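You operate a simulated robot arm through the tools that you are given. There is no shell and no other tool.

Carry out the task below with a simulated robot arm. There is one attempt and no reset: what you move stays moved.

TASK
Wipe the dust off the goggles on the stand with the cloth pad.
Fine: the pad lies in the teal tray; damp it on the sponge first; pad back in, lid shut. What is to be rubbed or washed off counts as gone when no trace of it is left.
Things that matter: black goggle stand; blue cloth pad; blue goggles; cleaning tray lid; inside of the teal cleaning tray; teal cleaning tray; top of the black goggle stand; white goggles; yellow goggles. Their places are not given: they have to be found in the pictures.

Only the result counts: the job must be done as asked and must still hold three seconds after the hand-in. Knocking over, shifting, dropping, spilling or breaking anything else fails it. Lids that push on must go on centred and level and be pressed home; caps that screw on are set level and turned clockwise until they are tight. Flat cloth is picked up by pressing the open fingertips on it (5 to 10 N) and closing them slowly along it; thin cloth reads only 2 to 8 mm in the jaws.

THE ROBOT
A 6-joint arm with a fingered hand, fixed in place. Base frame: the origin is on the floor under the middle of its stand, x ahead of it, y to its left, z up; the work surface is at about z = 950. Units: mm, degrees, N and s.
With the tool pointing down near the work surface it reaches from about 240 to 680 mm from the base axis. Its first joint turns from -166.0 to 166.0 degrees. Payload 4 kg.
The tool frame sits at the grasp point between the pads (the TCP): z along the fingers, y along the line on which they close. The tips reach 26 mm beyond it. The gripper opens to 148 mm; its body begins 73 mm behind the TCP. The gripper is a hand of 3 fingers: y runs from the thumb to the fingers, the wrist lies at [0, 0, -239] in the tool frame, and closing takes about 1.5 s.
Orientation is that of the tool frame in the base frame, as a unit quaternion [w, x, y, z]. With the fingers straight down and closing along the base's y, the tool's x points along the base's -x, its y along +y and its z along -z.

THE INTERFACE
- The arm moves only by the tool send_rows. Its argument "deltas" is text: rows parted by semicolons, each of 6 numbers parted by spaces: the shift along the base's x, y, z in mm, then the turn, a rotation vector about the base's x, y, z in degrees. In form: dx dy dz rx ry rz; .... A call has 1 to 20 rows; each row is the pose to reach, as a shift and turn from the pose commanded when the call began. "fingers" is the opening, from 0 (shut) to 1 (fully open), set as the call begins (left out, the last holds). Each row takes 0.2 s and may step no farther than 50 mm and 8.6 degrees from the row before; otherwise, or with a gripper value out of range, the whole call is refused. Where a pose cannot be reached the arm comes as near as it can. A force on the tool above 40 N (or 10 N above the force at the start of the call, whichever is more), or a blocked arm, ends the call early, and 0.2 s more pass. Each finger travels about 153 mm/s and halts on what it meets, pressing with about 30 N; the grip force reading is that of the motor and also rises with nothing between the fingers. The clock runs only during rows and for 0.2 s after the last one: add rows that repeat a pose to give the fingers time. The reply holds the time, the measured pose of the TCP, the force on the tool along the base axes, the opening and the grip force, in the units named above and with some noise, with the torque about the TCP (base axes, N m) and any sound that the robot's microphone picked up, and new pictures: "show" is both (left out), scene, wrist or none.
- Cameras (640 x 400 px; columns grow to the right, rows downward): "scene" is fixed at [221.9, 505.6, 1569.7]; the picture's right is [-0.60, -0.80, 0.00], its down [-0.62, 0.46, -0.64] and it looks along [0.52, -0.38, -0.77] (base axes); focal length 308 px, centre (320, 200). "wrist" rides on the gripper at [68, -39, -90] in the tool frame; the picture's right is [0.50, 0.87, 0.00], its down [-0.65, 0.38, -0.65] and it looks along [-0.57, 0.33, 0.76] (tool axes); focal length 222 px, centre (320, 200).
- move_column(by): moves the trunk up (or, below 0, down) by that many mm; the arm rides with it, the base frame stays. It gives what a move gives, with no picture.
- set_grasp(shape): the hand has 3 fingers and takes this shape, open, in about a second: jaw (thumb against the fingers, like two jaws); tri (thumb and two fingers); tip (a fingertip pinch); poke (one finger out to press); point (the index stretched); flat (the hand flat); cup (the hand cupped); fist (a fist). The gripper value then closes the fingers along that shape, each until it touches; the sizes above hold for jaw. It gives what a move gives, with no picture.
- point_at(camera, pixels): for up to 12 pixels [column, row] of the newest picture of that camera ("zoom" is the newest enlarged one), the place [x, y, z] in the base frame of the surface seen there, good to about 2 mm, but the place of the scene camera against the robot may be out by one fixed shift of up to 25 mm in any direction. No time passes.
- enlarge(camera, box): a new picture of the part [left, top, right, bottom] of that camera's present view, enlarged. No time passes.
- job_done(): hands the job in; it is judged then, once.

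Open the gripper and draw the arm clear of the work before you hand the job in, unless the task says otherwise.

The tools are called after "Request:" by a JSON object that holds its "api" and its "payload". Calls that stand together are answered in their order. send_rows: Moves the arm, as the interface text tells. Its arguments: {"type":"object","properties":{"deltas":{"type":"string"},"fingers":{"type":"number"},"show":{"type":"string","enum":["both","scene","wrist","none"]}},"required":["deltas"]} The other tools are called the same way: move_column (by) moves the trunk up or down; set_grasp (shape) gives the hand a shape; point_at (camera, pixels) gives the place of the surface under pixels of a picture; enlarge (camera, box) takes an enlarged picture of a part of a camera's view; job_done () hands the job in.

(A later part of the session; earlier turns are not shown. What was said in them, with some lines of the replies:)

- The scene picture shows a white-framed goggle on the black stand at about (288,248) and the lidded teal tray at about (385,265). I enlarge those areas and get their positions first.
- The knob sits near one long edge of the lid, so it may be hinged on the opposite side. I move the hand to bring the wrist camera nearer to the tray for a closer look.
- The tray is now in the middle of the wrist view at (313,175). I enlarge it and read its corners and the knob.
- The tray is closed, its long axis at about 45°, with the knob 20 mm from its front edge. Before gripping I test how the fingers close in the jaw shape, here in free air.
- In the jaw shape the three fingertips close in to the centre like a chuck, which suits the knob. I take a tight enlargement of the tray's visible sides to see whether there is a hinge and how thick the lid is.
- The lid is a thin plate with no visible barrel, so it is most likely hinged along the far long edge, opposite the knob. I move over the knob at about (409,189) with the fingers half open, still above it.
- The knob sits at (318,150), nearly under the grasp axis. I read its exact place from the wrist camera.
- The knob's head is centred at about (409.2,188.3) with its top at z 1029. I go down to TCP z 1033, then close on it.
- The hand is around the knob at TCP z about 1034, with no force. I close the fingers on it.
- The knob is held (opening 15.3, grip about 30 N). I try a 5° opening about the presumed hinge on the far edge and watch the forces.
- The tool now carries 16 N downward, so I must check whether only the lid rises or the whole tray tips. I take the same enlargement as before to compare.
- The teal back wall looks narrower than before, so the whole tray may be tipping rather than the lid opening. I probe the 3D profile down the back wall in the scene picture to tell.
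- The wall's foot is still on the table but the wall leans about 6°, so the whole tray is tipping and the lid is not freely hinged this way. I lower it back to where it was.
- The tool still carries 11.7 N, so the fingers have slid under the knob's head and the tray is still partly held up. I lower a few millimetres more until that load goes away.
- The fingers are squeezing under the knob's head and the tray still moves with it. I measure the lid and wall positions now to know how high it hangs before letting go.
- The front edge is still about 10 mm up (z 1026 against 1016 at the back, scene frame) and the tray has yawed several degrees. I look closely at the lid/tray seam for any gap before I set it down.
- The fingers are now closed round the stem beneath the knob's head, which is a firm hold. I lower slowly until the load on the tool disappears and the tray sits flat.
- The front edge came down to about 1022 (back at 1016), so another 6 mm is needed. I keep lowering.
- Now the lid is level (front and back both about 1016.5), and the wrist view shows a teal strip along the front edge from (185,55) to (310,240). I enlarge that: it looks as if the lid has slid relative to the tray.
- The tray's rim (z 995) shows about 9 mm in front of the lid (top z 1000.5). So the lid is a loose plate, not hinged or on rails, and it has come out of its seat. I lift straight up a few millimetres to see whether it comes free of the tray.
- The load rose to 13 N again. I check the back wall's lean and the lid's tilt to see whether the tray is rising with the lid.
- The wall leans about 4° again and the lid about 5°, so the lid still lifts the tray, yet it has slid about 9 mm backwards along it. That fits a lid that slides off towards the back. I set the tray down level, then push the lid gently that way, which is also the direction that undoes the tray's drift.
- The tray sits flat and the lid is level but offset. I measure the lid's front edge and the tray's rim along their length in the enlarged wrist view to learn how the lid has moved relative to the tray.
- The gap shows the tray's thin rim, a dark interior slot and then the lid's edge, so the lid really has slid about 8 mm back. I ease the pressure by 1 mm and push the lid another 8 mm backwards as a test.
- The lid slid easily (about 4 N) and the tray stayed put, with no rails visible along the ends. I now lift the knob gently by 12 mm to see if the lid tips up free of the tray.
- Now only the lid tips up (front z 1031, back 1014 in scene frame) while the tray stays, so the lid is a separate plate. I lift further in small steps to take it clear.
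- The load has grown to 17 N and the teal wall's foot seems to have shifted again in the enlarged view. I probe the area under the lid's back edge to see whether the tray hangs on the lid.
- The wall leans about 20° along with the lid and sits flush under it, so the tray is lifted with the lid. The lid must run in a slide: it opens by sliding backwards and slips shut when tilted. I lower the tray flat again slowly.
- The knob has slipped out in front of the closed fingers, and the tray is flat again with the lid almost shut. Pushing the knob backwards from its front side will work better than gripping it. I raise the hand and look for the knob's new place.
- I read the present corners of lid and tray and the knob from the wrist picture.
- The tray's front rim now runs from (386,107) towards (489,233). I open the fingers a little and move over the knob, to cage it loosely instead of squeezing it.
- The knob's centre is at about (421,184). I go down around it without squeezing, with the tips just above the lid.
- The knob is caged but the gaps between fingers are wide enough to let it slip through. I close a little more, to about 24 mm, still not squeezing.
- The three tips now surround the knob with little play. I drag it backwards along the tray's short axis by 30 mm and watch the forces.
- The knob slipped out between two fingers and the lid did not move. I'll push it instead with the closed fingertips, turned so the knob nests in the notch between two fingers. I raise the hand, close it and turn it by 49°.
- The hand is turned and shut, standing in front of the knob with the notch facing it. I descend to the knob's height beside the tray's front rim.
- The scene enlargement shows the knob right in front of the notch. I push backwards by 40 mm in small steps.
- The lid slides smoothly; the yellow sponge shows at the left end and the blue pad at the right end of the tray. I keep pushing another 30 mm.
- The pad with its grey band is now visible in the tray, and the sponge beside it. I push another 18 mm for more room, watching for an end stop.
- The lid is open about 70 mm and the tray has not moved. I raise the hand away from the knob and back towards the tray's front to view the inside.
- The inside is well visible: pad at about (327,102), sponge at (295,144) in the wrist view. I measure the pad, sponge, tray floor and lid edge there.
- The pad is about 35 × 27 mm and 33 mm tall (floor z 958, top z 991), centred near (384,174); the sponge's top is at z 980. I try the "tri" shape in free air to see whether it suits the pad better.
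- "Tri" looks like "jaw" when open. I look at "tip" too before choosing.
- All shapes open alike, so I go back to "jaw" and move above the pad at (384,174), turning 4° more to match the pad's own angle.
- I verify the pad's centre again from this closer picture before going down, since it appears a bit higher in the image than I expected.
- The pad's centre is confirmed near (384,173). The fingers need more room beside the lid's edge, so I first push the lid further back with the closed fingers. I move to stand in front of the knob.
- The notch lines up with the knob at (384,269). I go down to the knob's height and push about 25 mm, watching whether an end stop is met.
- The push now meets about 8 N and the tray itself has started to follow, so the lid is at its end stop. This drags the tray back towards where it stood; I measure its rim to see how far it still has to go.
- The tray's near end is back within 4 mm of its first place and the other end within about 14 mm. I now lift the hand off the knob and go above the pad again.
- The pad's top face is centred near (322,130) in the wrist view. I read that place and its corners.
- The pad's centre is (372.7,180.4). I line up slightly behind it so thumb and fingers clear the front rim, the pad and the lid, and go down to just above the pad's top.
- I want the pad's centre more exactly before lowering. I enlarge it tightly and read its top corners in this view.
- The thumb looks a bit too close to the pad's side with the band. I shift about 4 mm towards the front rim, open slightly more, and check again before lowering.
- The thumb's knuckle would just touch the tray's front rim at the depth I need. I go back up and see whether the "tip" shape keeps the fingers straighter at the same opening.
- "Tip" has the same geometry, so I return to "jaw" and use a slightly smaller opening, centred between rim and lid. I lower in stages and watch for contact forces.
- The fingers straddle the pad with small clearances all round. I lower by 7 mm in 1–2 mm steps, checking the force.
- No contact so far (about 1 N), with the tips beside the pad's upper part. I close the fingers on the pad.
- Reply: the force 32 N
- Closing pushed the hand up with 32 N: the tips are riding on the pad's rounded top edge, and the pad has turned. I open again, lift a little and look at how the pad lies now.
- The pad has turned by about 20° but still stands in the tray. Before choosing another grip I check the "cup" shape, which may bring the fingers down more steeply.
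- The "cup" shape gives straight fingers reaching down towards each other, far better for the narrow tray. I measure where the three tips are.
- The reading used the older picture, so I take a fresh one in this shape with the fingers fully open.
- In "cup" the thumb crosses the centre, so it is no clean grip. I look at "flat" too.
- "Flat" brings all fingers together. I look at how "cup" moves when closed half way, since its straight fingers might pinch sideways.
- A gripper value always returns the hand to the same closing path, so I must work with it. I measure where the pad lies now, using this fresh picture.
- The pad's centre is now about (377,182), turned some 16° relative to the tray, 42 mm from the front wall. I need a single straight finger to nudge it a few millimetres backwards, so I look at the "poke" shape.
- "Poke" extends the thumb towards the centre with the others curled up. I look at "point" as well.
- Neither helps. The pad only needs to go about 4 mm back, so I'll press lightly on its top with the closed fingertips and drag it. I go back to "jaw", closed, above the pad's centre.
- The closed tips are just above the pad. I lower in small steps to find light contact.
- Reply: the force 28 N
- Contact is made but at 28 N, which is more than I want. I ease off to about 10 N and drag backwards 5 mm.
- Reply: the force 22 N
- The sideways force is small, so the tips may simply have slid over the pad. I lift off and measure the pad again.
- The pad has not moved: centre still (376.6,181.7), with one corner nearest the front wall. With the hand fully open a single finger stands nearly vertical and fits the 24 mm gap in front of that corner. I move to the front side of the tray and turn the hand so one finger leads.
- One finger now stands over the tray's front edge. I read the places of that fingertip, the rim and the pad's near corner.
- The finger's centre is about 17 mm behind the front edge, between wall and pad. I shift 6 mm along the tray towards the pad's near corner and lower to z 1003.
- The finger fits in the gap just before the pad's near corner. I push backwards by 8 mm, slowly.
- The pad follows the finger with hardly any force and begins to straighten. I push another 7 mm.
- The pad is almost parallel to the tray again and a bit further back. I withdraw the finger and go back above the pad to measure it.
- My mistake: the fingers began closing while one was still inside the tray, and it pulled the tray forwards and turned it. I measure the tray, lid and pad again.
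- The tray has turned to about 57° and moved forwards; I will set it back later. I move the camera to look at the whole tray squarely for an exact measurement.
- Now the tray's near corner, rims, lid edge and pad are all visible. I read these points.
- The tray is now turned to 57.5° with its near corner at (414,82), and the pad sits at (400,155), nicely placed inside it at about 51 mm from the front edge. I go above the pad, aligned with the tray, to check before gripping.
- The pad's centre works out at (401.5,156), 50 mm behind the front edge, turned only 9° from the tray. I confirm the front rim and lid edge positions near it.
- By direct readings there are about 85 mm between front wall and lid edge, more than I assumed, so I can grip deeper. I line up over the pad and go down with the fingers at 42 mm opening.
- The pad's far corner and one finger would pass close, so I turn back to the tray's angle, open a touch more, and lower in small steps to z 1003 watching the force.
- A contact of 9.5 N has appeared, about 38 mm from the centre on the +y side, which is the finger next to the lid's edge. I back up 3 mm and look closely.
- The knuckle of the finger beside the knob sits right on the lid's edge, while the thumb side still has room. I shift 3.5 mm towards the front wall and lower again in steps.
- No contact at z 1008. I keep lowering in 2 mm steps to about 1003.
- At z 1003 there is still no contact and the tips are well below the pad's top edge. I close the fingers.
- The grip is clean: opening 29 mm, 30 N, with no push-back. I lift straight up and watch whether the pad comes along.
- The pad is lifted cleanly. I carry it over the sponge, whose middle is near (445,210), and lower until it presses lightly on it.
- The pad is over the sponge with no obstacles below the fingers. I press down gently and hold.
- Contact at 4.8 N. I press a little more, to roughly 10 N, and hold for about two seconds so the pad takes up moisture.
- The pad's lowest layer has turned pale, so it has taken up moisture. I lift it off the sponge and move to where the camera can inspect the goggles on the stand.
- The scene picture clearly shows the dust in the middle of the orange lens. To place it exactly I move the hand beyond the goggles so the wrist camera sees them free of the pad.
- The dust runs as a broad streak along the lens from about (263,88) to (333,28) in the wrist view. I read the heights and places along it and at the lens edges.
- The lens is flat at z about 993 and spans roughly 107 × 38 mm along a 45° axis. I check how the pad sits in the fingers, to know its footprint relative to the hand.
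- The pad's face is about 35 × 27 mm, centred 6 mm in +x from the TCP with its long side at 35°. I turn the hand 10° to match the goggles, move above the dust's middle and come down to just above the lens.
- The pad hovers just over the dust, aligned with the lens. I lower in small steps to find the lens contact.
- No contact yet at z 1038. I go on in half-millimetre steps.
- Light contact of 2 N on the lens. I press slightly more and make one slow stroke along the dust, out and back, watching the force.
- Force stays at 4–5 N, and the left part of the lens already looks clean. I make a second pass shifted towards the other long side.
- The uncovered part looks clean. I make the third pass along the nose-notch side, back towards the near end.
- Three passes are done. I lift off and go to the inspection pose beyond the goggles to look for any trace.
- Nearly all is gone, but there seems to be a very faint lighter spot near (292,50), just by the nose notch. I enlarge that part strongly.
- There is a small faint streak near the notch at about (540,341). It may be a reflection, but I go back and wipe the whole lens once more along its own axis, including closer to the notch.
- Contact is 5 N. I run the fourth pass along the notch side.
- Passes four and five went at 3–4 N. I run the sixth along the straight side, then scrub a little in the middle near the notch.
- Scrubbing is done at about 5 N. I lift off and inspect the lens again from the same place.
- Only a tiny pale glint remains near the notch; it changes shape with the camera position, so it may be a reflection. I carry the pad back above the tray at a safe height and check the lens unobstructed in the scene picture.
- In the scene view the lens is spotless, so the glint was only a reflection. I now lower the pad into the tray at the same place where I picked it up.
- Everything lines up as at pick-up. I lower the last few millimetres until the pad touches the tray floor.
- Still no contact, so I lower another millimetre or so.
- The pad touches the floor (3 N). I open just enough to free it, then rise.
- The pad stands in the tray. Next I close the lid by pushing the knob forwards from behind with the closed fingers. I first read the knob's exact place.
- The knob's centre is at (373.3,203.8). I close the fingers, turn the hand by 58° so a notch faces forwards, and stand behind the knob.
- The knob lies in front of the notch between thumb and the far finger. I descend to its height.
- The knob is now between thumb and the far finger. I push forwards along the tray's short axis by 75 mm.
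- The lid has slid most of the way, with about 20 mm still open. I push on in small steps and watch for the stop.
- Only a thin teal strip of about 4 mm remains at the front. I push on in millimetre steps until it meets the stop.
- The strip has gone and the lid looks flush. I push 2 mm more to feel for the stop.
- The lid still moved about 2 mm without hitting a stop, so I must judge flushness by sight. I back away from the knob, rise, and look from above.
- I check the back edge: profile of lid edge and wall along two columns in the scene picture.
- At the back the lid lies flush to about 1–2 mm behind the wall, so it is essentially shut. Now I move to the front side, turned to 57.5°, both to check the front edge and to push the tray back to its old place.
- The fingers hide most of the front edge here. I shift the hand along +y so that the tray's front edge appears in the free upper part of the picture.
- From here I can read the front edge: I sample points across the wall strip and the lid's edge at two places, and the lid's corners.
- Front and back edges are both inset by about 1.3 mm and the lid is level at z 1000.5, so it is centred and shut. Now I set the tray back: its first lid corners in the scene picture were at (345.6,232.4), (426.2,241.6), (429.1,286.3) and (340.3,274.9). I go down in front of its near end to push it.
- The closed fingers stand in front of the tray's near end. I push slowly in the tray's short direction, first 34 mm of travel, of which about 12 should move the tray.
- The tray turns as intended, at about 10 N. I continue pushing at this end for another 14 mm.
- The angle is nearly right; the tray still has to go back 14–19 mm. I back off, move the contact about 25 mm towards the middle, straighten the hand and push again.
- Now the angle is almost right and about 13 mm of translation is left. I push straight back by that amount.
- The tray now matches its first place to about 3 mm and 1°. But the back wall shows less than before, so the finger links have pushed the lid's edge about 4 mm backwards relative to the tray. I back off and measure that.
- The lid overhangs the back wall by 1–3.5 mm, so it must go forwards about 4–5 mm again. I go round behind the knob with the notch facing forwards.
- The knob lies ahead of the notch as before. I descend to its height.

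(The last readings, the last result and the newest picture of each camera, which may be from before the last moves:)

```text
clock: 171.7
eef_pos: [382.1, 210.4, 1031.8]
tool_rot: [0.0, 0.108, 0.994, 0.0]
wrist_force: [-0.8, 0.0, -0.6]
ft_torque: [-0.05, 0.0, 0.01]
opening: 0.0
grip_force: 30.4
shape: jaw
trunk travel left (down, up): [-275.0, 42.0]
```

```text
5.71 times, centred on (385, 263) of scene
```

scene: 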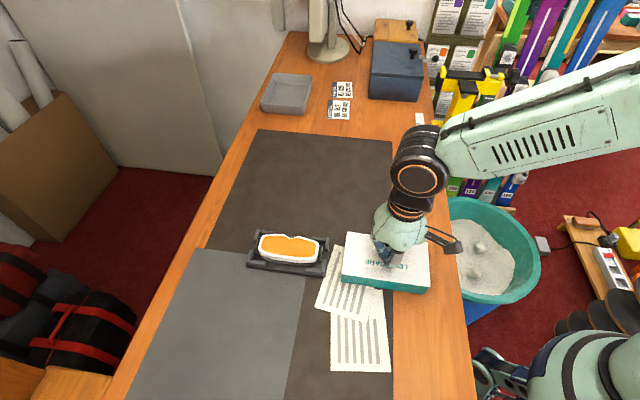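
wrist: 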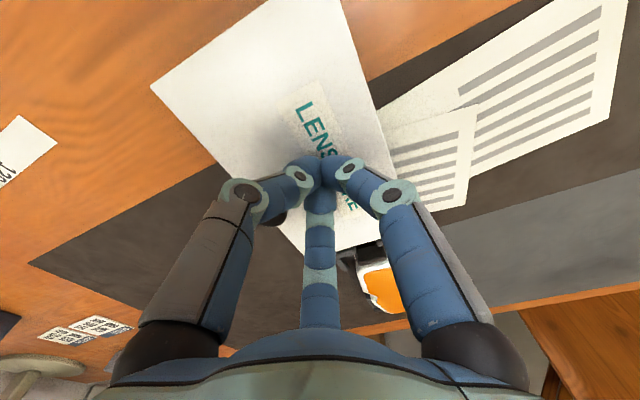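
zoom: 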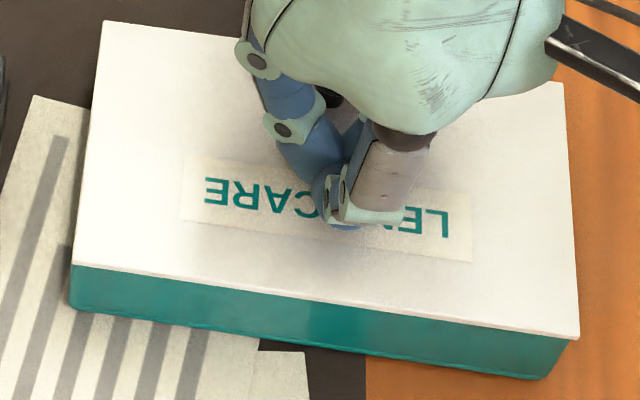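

I push forwards along the tray's short axis, first 11 mm to reach the knob.

Request:
{"api": "send_rows", "payload": {"deltas": "2.1 -2.1 0 0 0 0; 4.3 -4.2 0 0 0 0; 6.4 -6.3 0 0 0 0; 7.9 -7.7 0 0 0 0; 7.9 -7.7 0 0 0 0", "show": "scene"}}

Request:
{"api": "enlarge", "payload": {"camera": "scene", "box": [335, 228, 435, 298]}}

```text
clock: 172.9
eef_pos: [390.8, 202.0, 1032.6]
tool_rot: [0.0, 0.106, 0.994, 0.0]
wrist_force: [-0.1, -0.3, 0.0]
ft_torque: [0.01, -0.02, 0.02]
opening: 0.0
grip_force: 29.3
shape: jaw
trunk travel left (down, up): [-275.0, 42.0]
```

scene: 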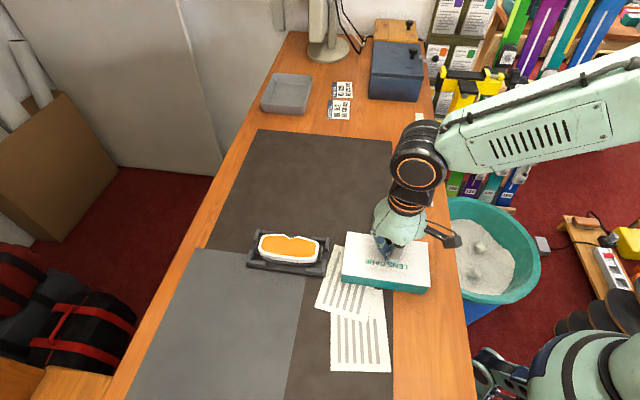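

```text
5.71 times, centred on (385, 263) of scene
```

zoom: 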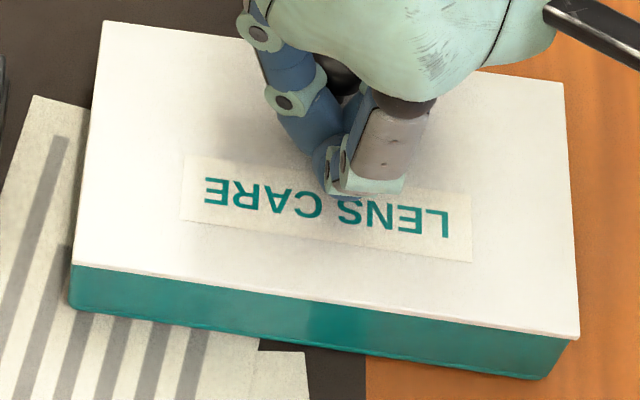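

Not moving yet. I go on by 5 mm and watch the lid's back edge.

Request:
{"api": "send_rows", "payload": {"deltas": "0.9 -0.9 0 0 0 0; 1.8 -1.7 0 0 0 0; 2.7 -2.6 0 0 0 0; 3.6 -3.5 0 0 0 0; 3.6 -3.5 0 0 0 0", "show": "scene"}}

Request:
{"api": "enlarge", "payload": {"camera": "scene", "box": [335, 228, 435, 298]}}

```text
clock: 174.1
eef_pos: [393.9, 198.8, 1030.8]
tool_rot: [0.0, 0.107, 0.994, 0.0]
wrist_force: [-1.1, 1.2, -0.2]
ft_torque: [0.06, -0.03, 0.03]
opening: 0.0
grip_force: 29.9
shape: jaw
trunk travel left (down, up): [-275.0, 42.0]
```

scene: 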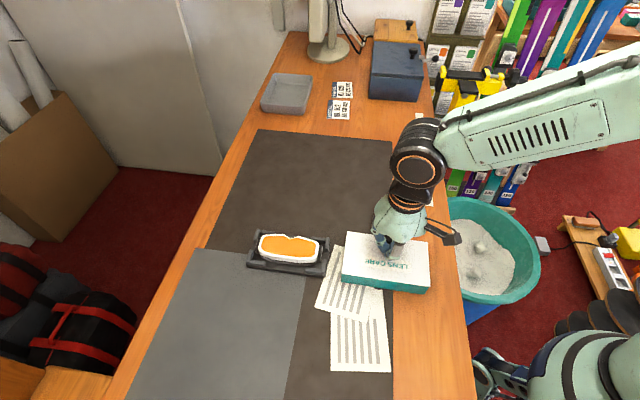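

```text
5.71 times, centred on (385, 263) of scene
```

zoom: 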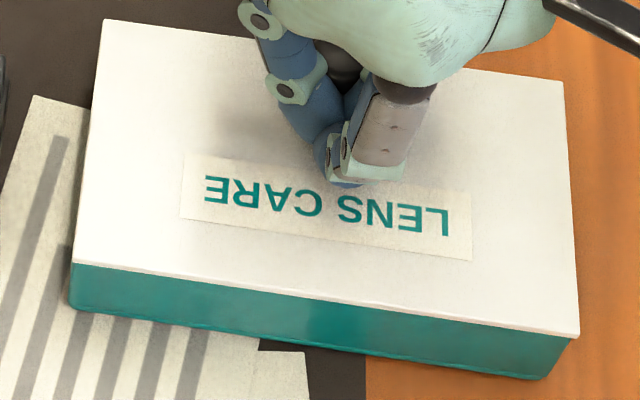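

Contact is made and the lid begins to move. I push 4 mm further in 1 mm steps.

Request:
{"api": "send_rows", "payload": {"deltas": "0.7 -0.7 0 0 0 0; 1.4 -1.4 0 0 0 0; 2.1 -2.1 0 0 0 0; 2.7 -2.7 0 0 0 0; 2.7 -2.7 0 0 0 0", "show": "scene"}}

Request:
{"api": "enlarge", "payload": {"camera": "scene", "box": [335, 228, 435, 298]}}

Request:
{"api": "point_at", "payload": {"camera": "scene", "pixels": [[385, 278], [385, 279], [385, 280], [385, 281.5], [385, 283], [385, 285], [410, 281], [410, 282.5], [410, 284], [410, 286], [360, 275.5], [360, 278.5]]}}

```text
clock: 175.3
eef_pos: [396.7, 197.1, 1032.2]
tool_rot: [0.0, 0.106, 0.994, 0.0]
wrist_force: [-0.7, 0.7, -0.6]
ft_torque: [-0.02, 0.01, 0.02]
opening: 0.0
grip_force: 29.9
shape: jaw
trunk travel left (down, up): [-275.0, 42.0]
```

scene: 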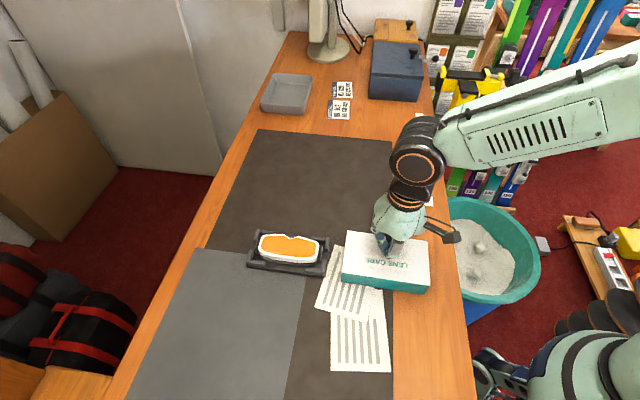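

```text
5.71 times, centred on (385, 263) of scene
```

zoom: 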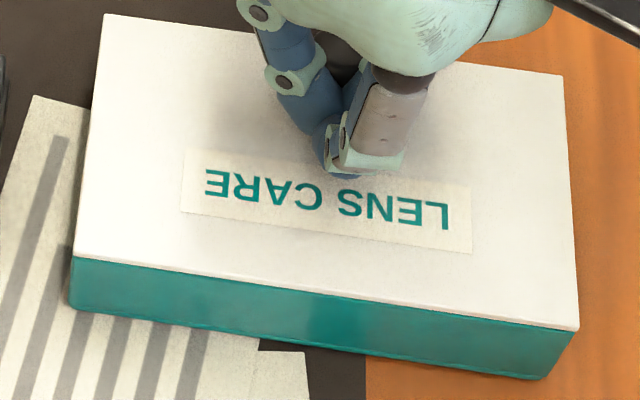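

```text
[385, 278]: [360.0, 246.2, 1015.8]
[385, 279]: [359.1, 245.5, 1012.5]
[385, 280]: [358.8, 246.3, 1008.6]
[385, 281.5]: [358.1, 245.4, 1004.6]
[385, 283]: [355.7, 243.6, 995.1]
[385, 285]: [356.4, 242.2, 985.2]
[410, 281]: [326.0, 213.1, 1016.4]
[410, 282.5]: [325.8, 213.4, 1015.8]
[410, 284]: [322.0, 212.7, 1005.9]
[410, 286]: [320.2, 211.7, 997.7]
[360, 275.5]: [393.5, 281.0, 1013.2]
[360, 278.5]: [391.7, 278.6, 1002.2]
```

The lid's back edge is flush to about 1 mm again, and the visible wall height (50) nearly matches the first picture (52). I give it a last 1 mm and then back off.

Request:
{"api": "send_rows", "payload": {"deltas": "0.4 -0.4 0 0 0 0; 0.7 -0.7 0 0 0 0; 0.7 -0.7 0 0 0 0; -3 3 0 0 0 0; -6 6 15 0 0 0; -10 10 45 0 0 0; -10 10 80 0 0 0; -10 10 80 0 0 0"}}

Request:
{"api": "enlarge", "payload": {"camera": "scene", "box": [335, 228, 435, 298]}}

Request:
{"api": "enlarge", "payload": {"camera": "wrist", "box": [200, 20, 420, 240]}}

```text
clock: 177.1
eef_pos: [386.3, 205.4, 1110.4]
tool_rot: [0.0, 0.108, 0.994, 0.0]
wrist_force: [0.6, 0.4, -0.1]
ft_torque: [-0.01, -0.03, 0.01]
opening: 0.2
grip_force: 30.6
shape: jaw
trunk travel left (down, up): [-275.0, 42.0]
```

scene: 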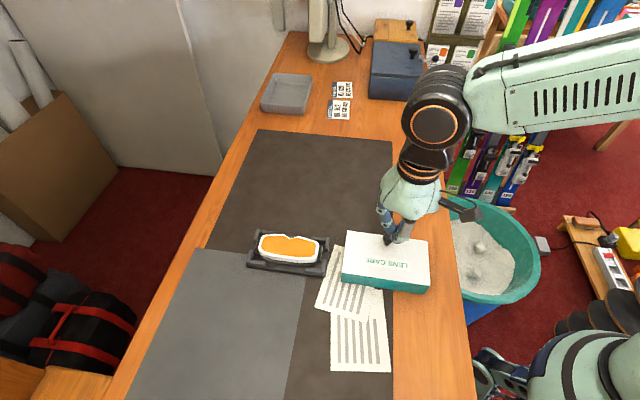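
wrist: 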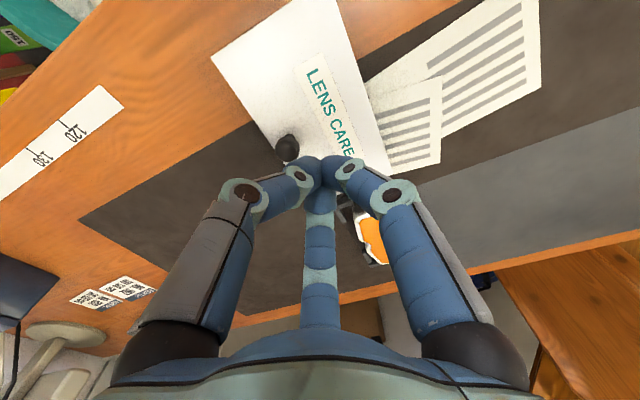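

```text
5.71 times, centred on (385, 263) of scene
```

zoom: 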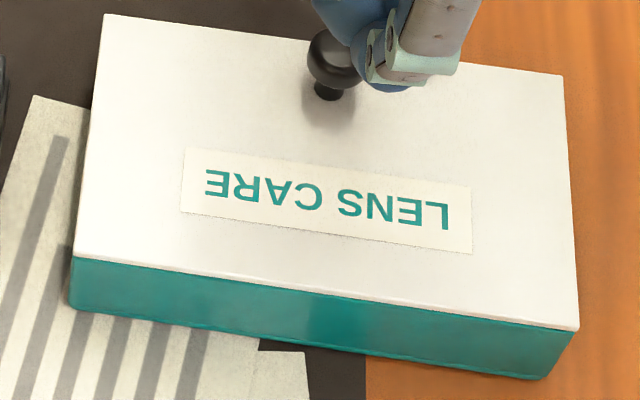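

```text
1.82 times, centred on (310, 130) of wrist
```

zoom: 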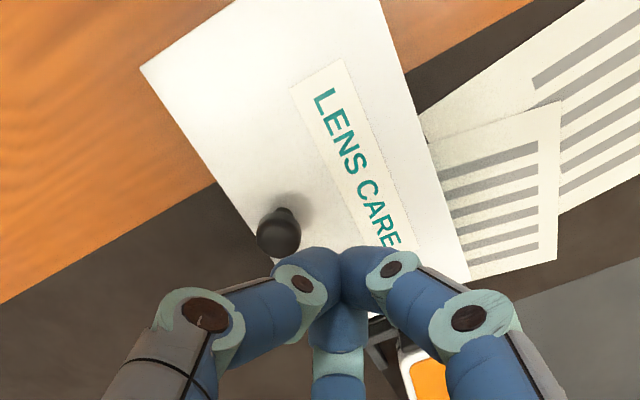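

The visible wall height (51–52) now equals the first picture, so the lid sits as it did at the start, and the tray is within about 5 mm of its first place. I raise the arm clear, open the hand and return to the start pose for a final check.

Request:
{"api": "send_rows", "payload": {"deltas": "0 0 40 0 0 0; 0 0 80 0 0 0; 0 0 120 0 0 0; -10 10 134 0 0 3; -25 30 134 0 0 6; -45 50 134 0 0 9; -60 65 134 0 0 12; -70 75 134 0 0 12.3; -70 75 134 0 0 12.3", "show": "none"}}

Request:
{"api": "send_rows", "payload": {"deltas": "0 0 0 0 0 0; 0 0 0 0 0 0; 0 0 0 0 0 0; 0 0 0 0 0 0; 0 0 0 0 0 0; 0 0 0 0 0 0", "fingers": 1.0}}

Request:
{"api": "enlarge", "payload": {"camera": "scene", "box": [230, 210, 450, 347]}}

Request:
{"api": "enlarge", "payload": {"camera": "wrist", "box": [180, 20, 400, 240]}}

```text
clock: 179.1
eef_pos: [316.8, 281.8, 1246.7]
tool_rot: [-0.001, -0.001, 1.0, 0.0]
wrist_force: [0.0, 0.0, 0.0]
ft_torque: [0.02, -0.03, 0.01]
opening: 0.2
grip_force: 29.7
shape: jaw
trunk travel left (down, up): [-275.0, 42.0]
```

```text
clock: 180.5
eef_pos: [316.5, 281.6, 1247.1]
tool_rot: [0.0, 0.0, 1.0, 0.0]
wrist_force: [0.0, -0.4, 0.3]
ft_torque: [-0.03, 0.01, 0.01]
opening: 148.1
grip_force: 0.1
shape: jaw
trunk travel left (down, up): [-275.0, 42.0]
```

scene: 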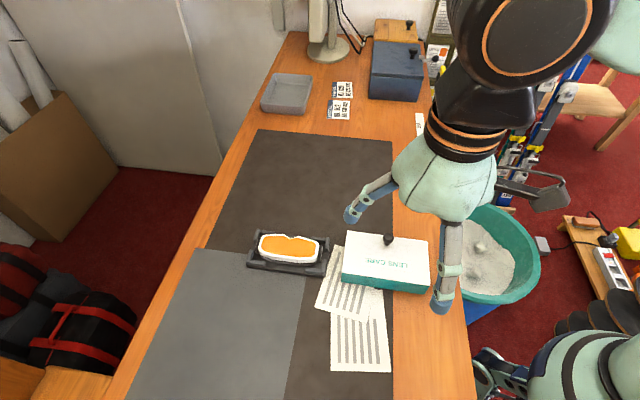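
wrist: 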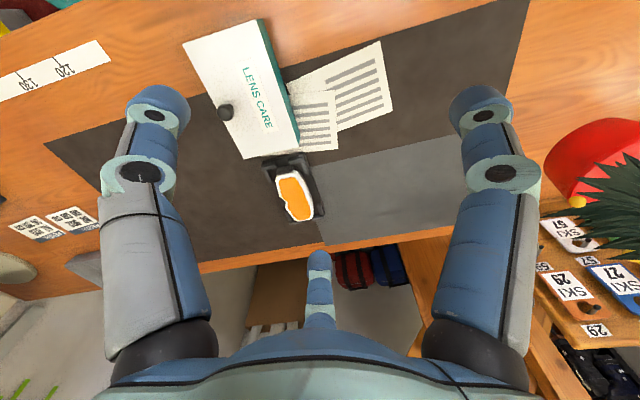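

```text
2.91 times, centred on (340, 278) of scene
```

zoom: 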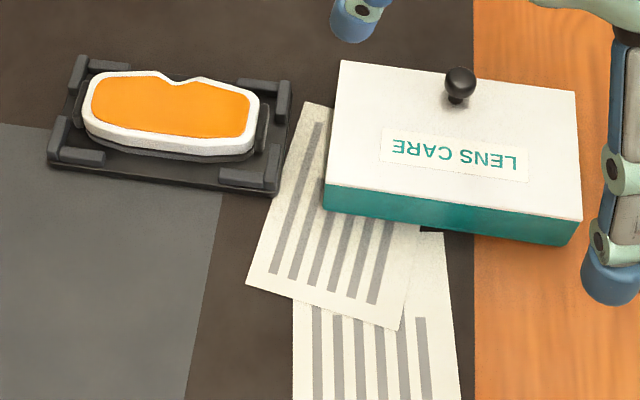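

```text
1.82 times, centred on (290, 130) of wrist
```

zoom: 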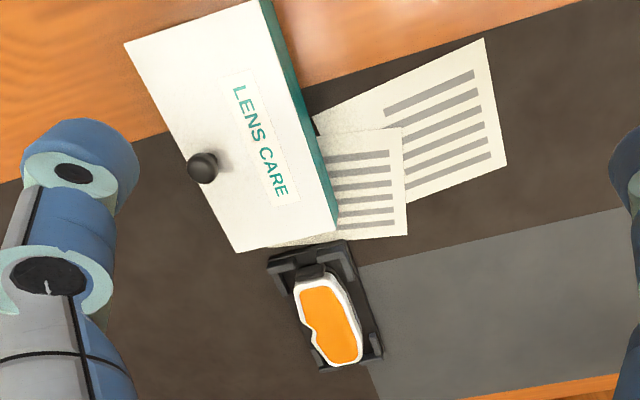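

The goggles, stand and papers are where they were, and the lens is clean. I do one last comparison of the tray with the very first enlargement.

Request:
{"api": "enlarge", "payload": {"camera": "scene", "box": [335, 228, 435, 298]}}

Request:
{"api": "point_at", "payload": {"camera": "wrist", "pixels": [[186, 46], [258, 22], [299, 138], [243, 157], [225, 113], [240, 60], [280, 120], [296, 195], [303, 200], [285, 180]]}}

Request:
{"api": "enlarge", "payload": {"camera": "scene", "box": [250, 222, 330, 278]}}

```text
5.71 times, centred on (385, 263) of scene
```

zoom: 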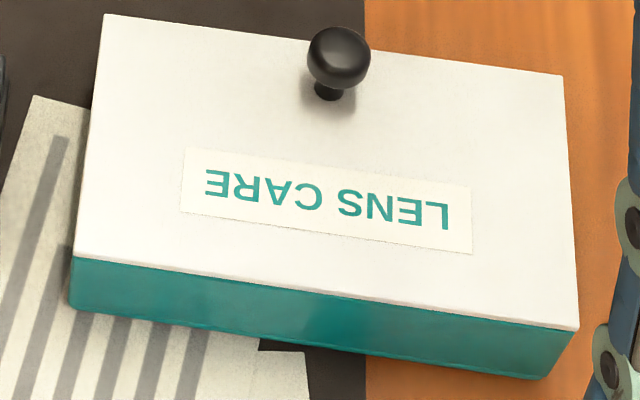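

```text
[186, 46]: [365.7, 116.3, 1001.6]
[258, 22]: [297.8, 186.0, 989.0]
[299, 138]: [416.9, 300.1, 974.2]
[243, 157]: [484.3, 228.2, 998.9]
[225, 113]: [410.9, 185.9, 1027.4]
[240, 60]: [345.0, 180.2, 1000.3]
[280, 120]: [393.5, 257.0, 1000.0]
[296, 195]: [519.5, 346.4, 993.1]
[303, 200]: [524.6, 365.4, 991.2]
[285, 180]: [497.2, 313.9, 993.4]
```

```text
7.14 times, centred on (290, 250) of scene
```

zoom: 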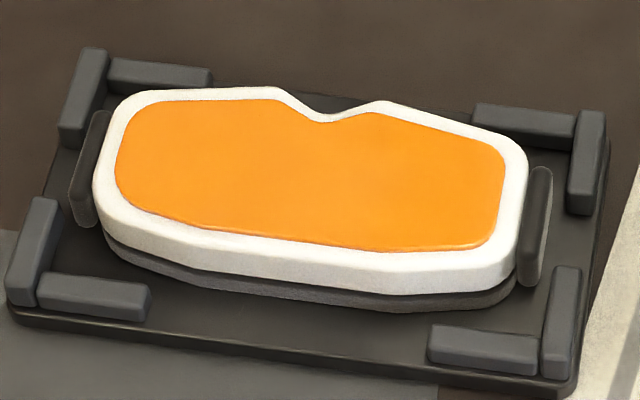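

The first and last pictures agree: the tray's corners are within about 5 mm of their first places, and the lid is shut, level and flush. The pad was damped and is back inside the tray, and the lens shows no trace of dust. The hand is open and clear of the work, so I hand the job in.

Request:
{"api": "job_done", "payload": {}}

```text
The job is handed in.
```

I wiped the goggles on the stand and handed the job in. The scene camera shows no dust left on the lens. One wrist-camera close-up showed a faint mark near the nose notch. It changed with the camera's position and does not show in the scene view, so I took it for a reflection.

- **Pad:** I damped it on the sponge before wiping, and it is back in the tray.
- **Lid:** It turned out to slide rather than lift. It is closed, level and flush, judged by comparison with the first pictures. I never felt a firm stop when closing it.
- **Tray:** I moved it by accident. I first tried to lift the lid, and later closed the fingers while one was still inside. I pushed it back, and it now stands within about 5 mm and 1° of where it was.
- **Other items:** The goggles, stand and papers match the first pictures. I did not touch anything else.

The gripper is open and the arm is back near its start pose.
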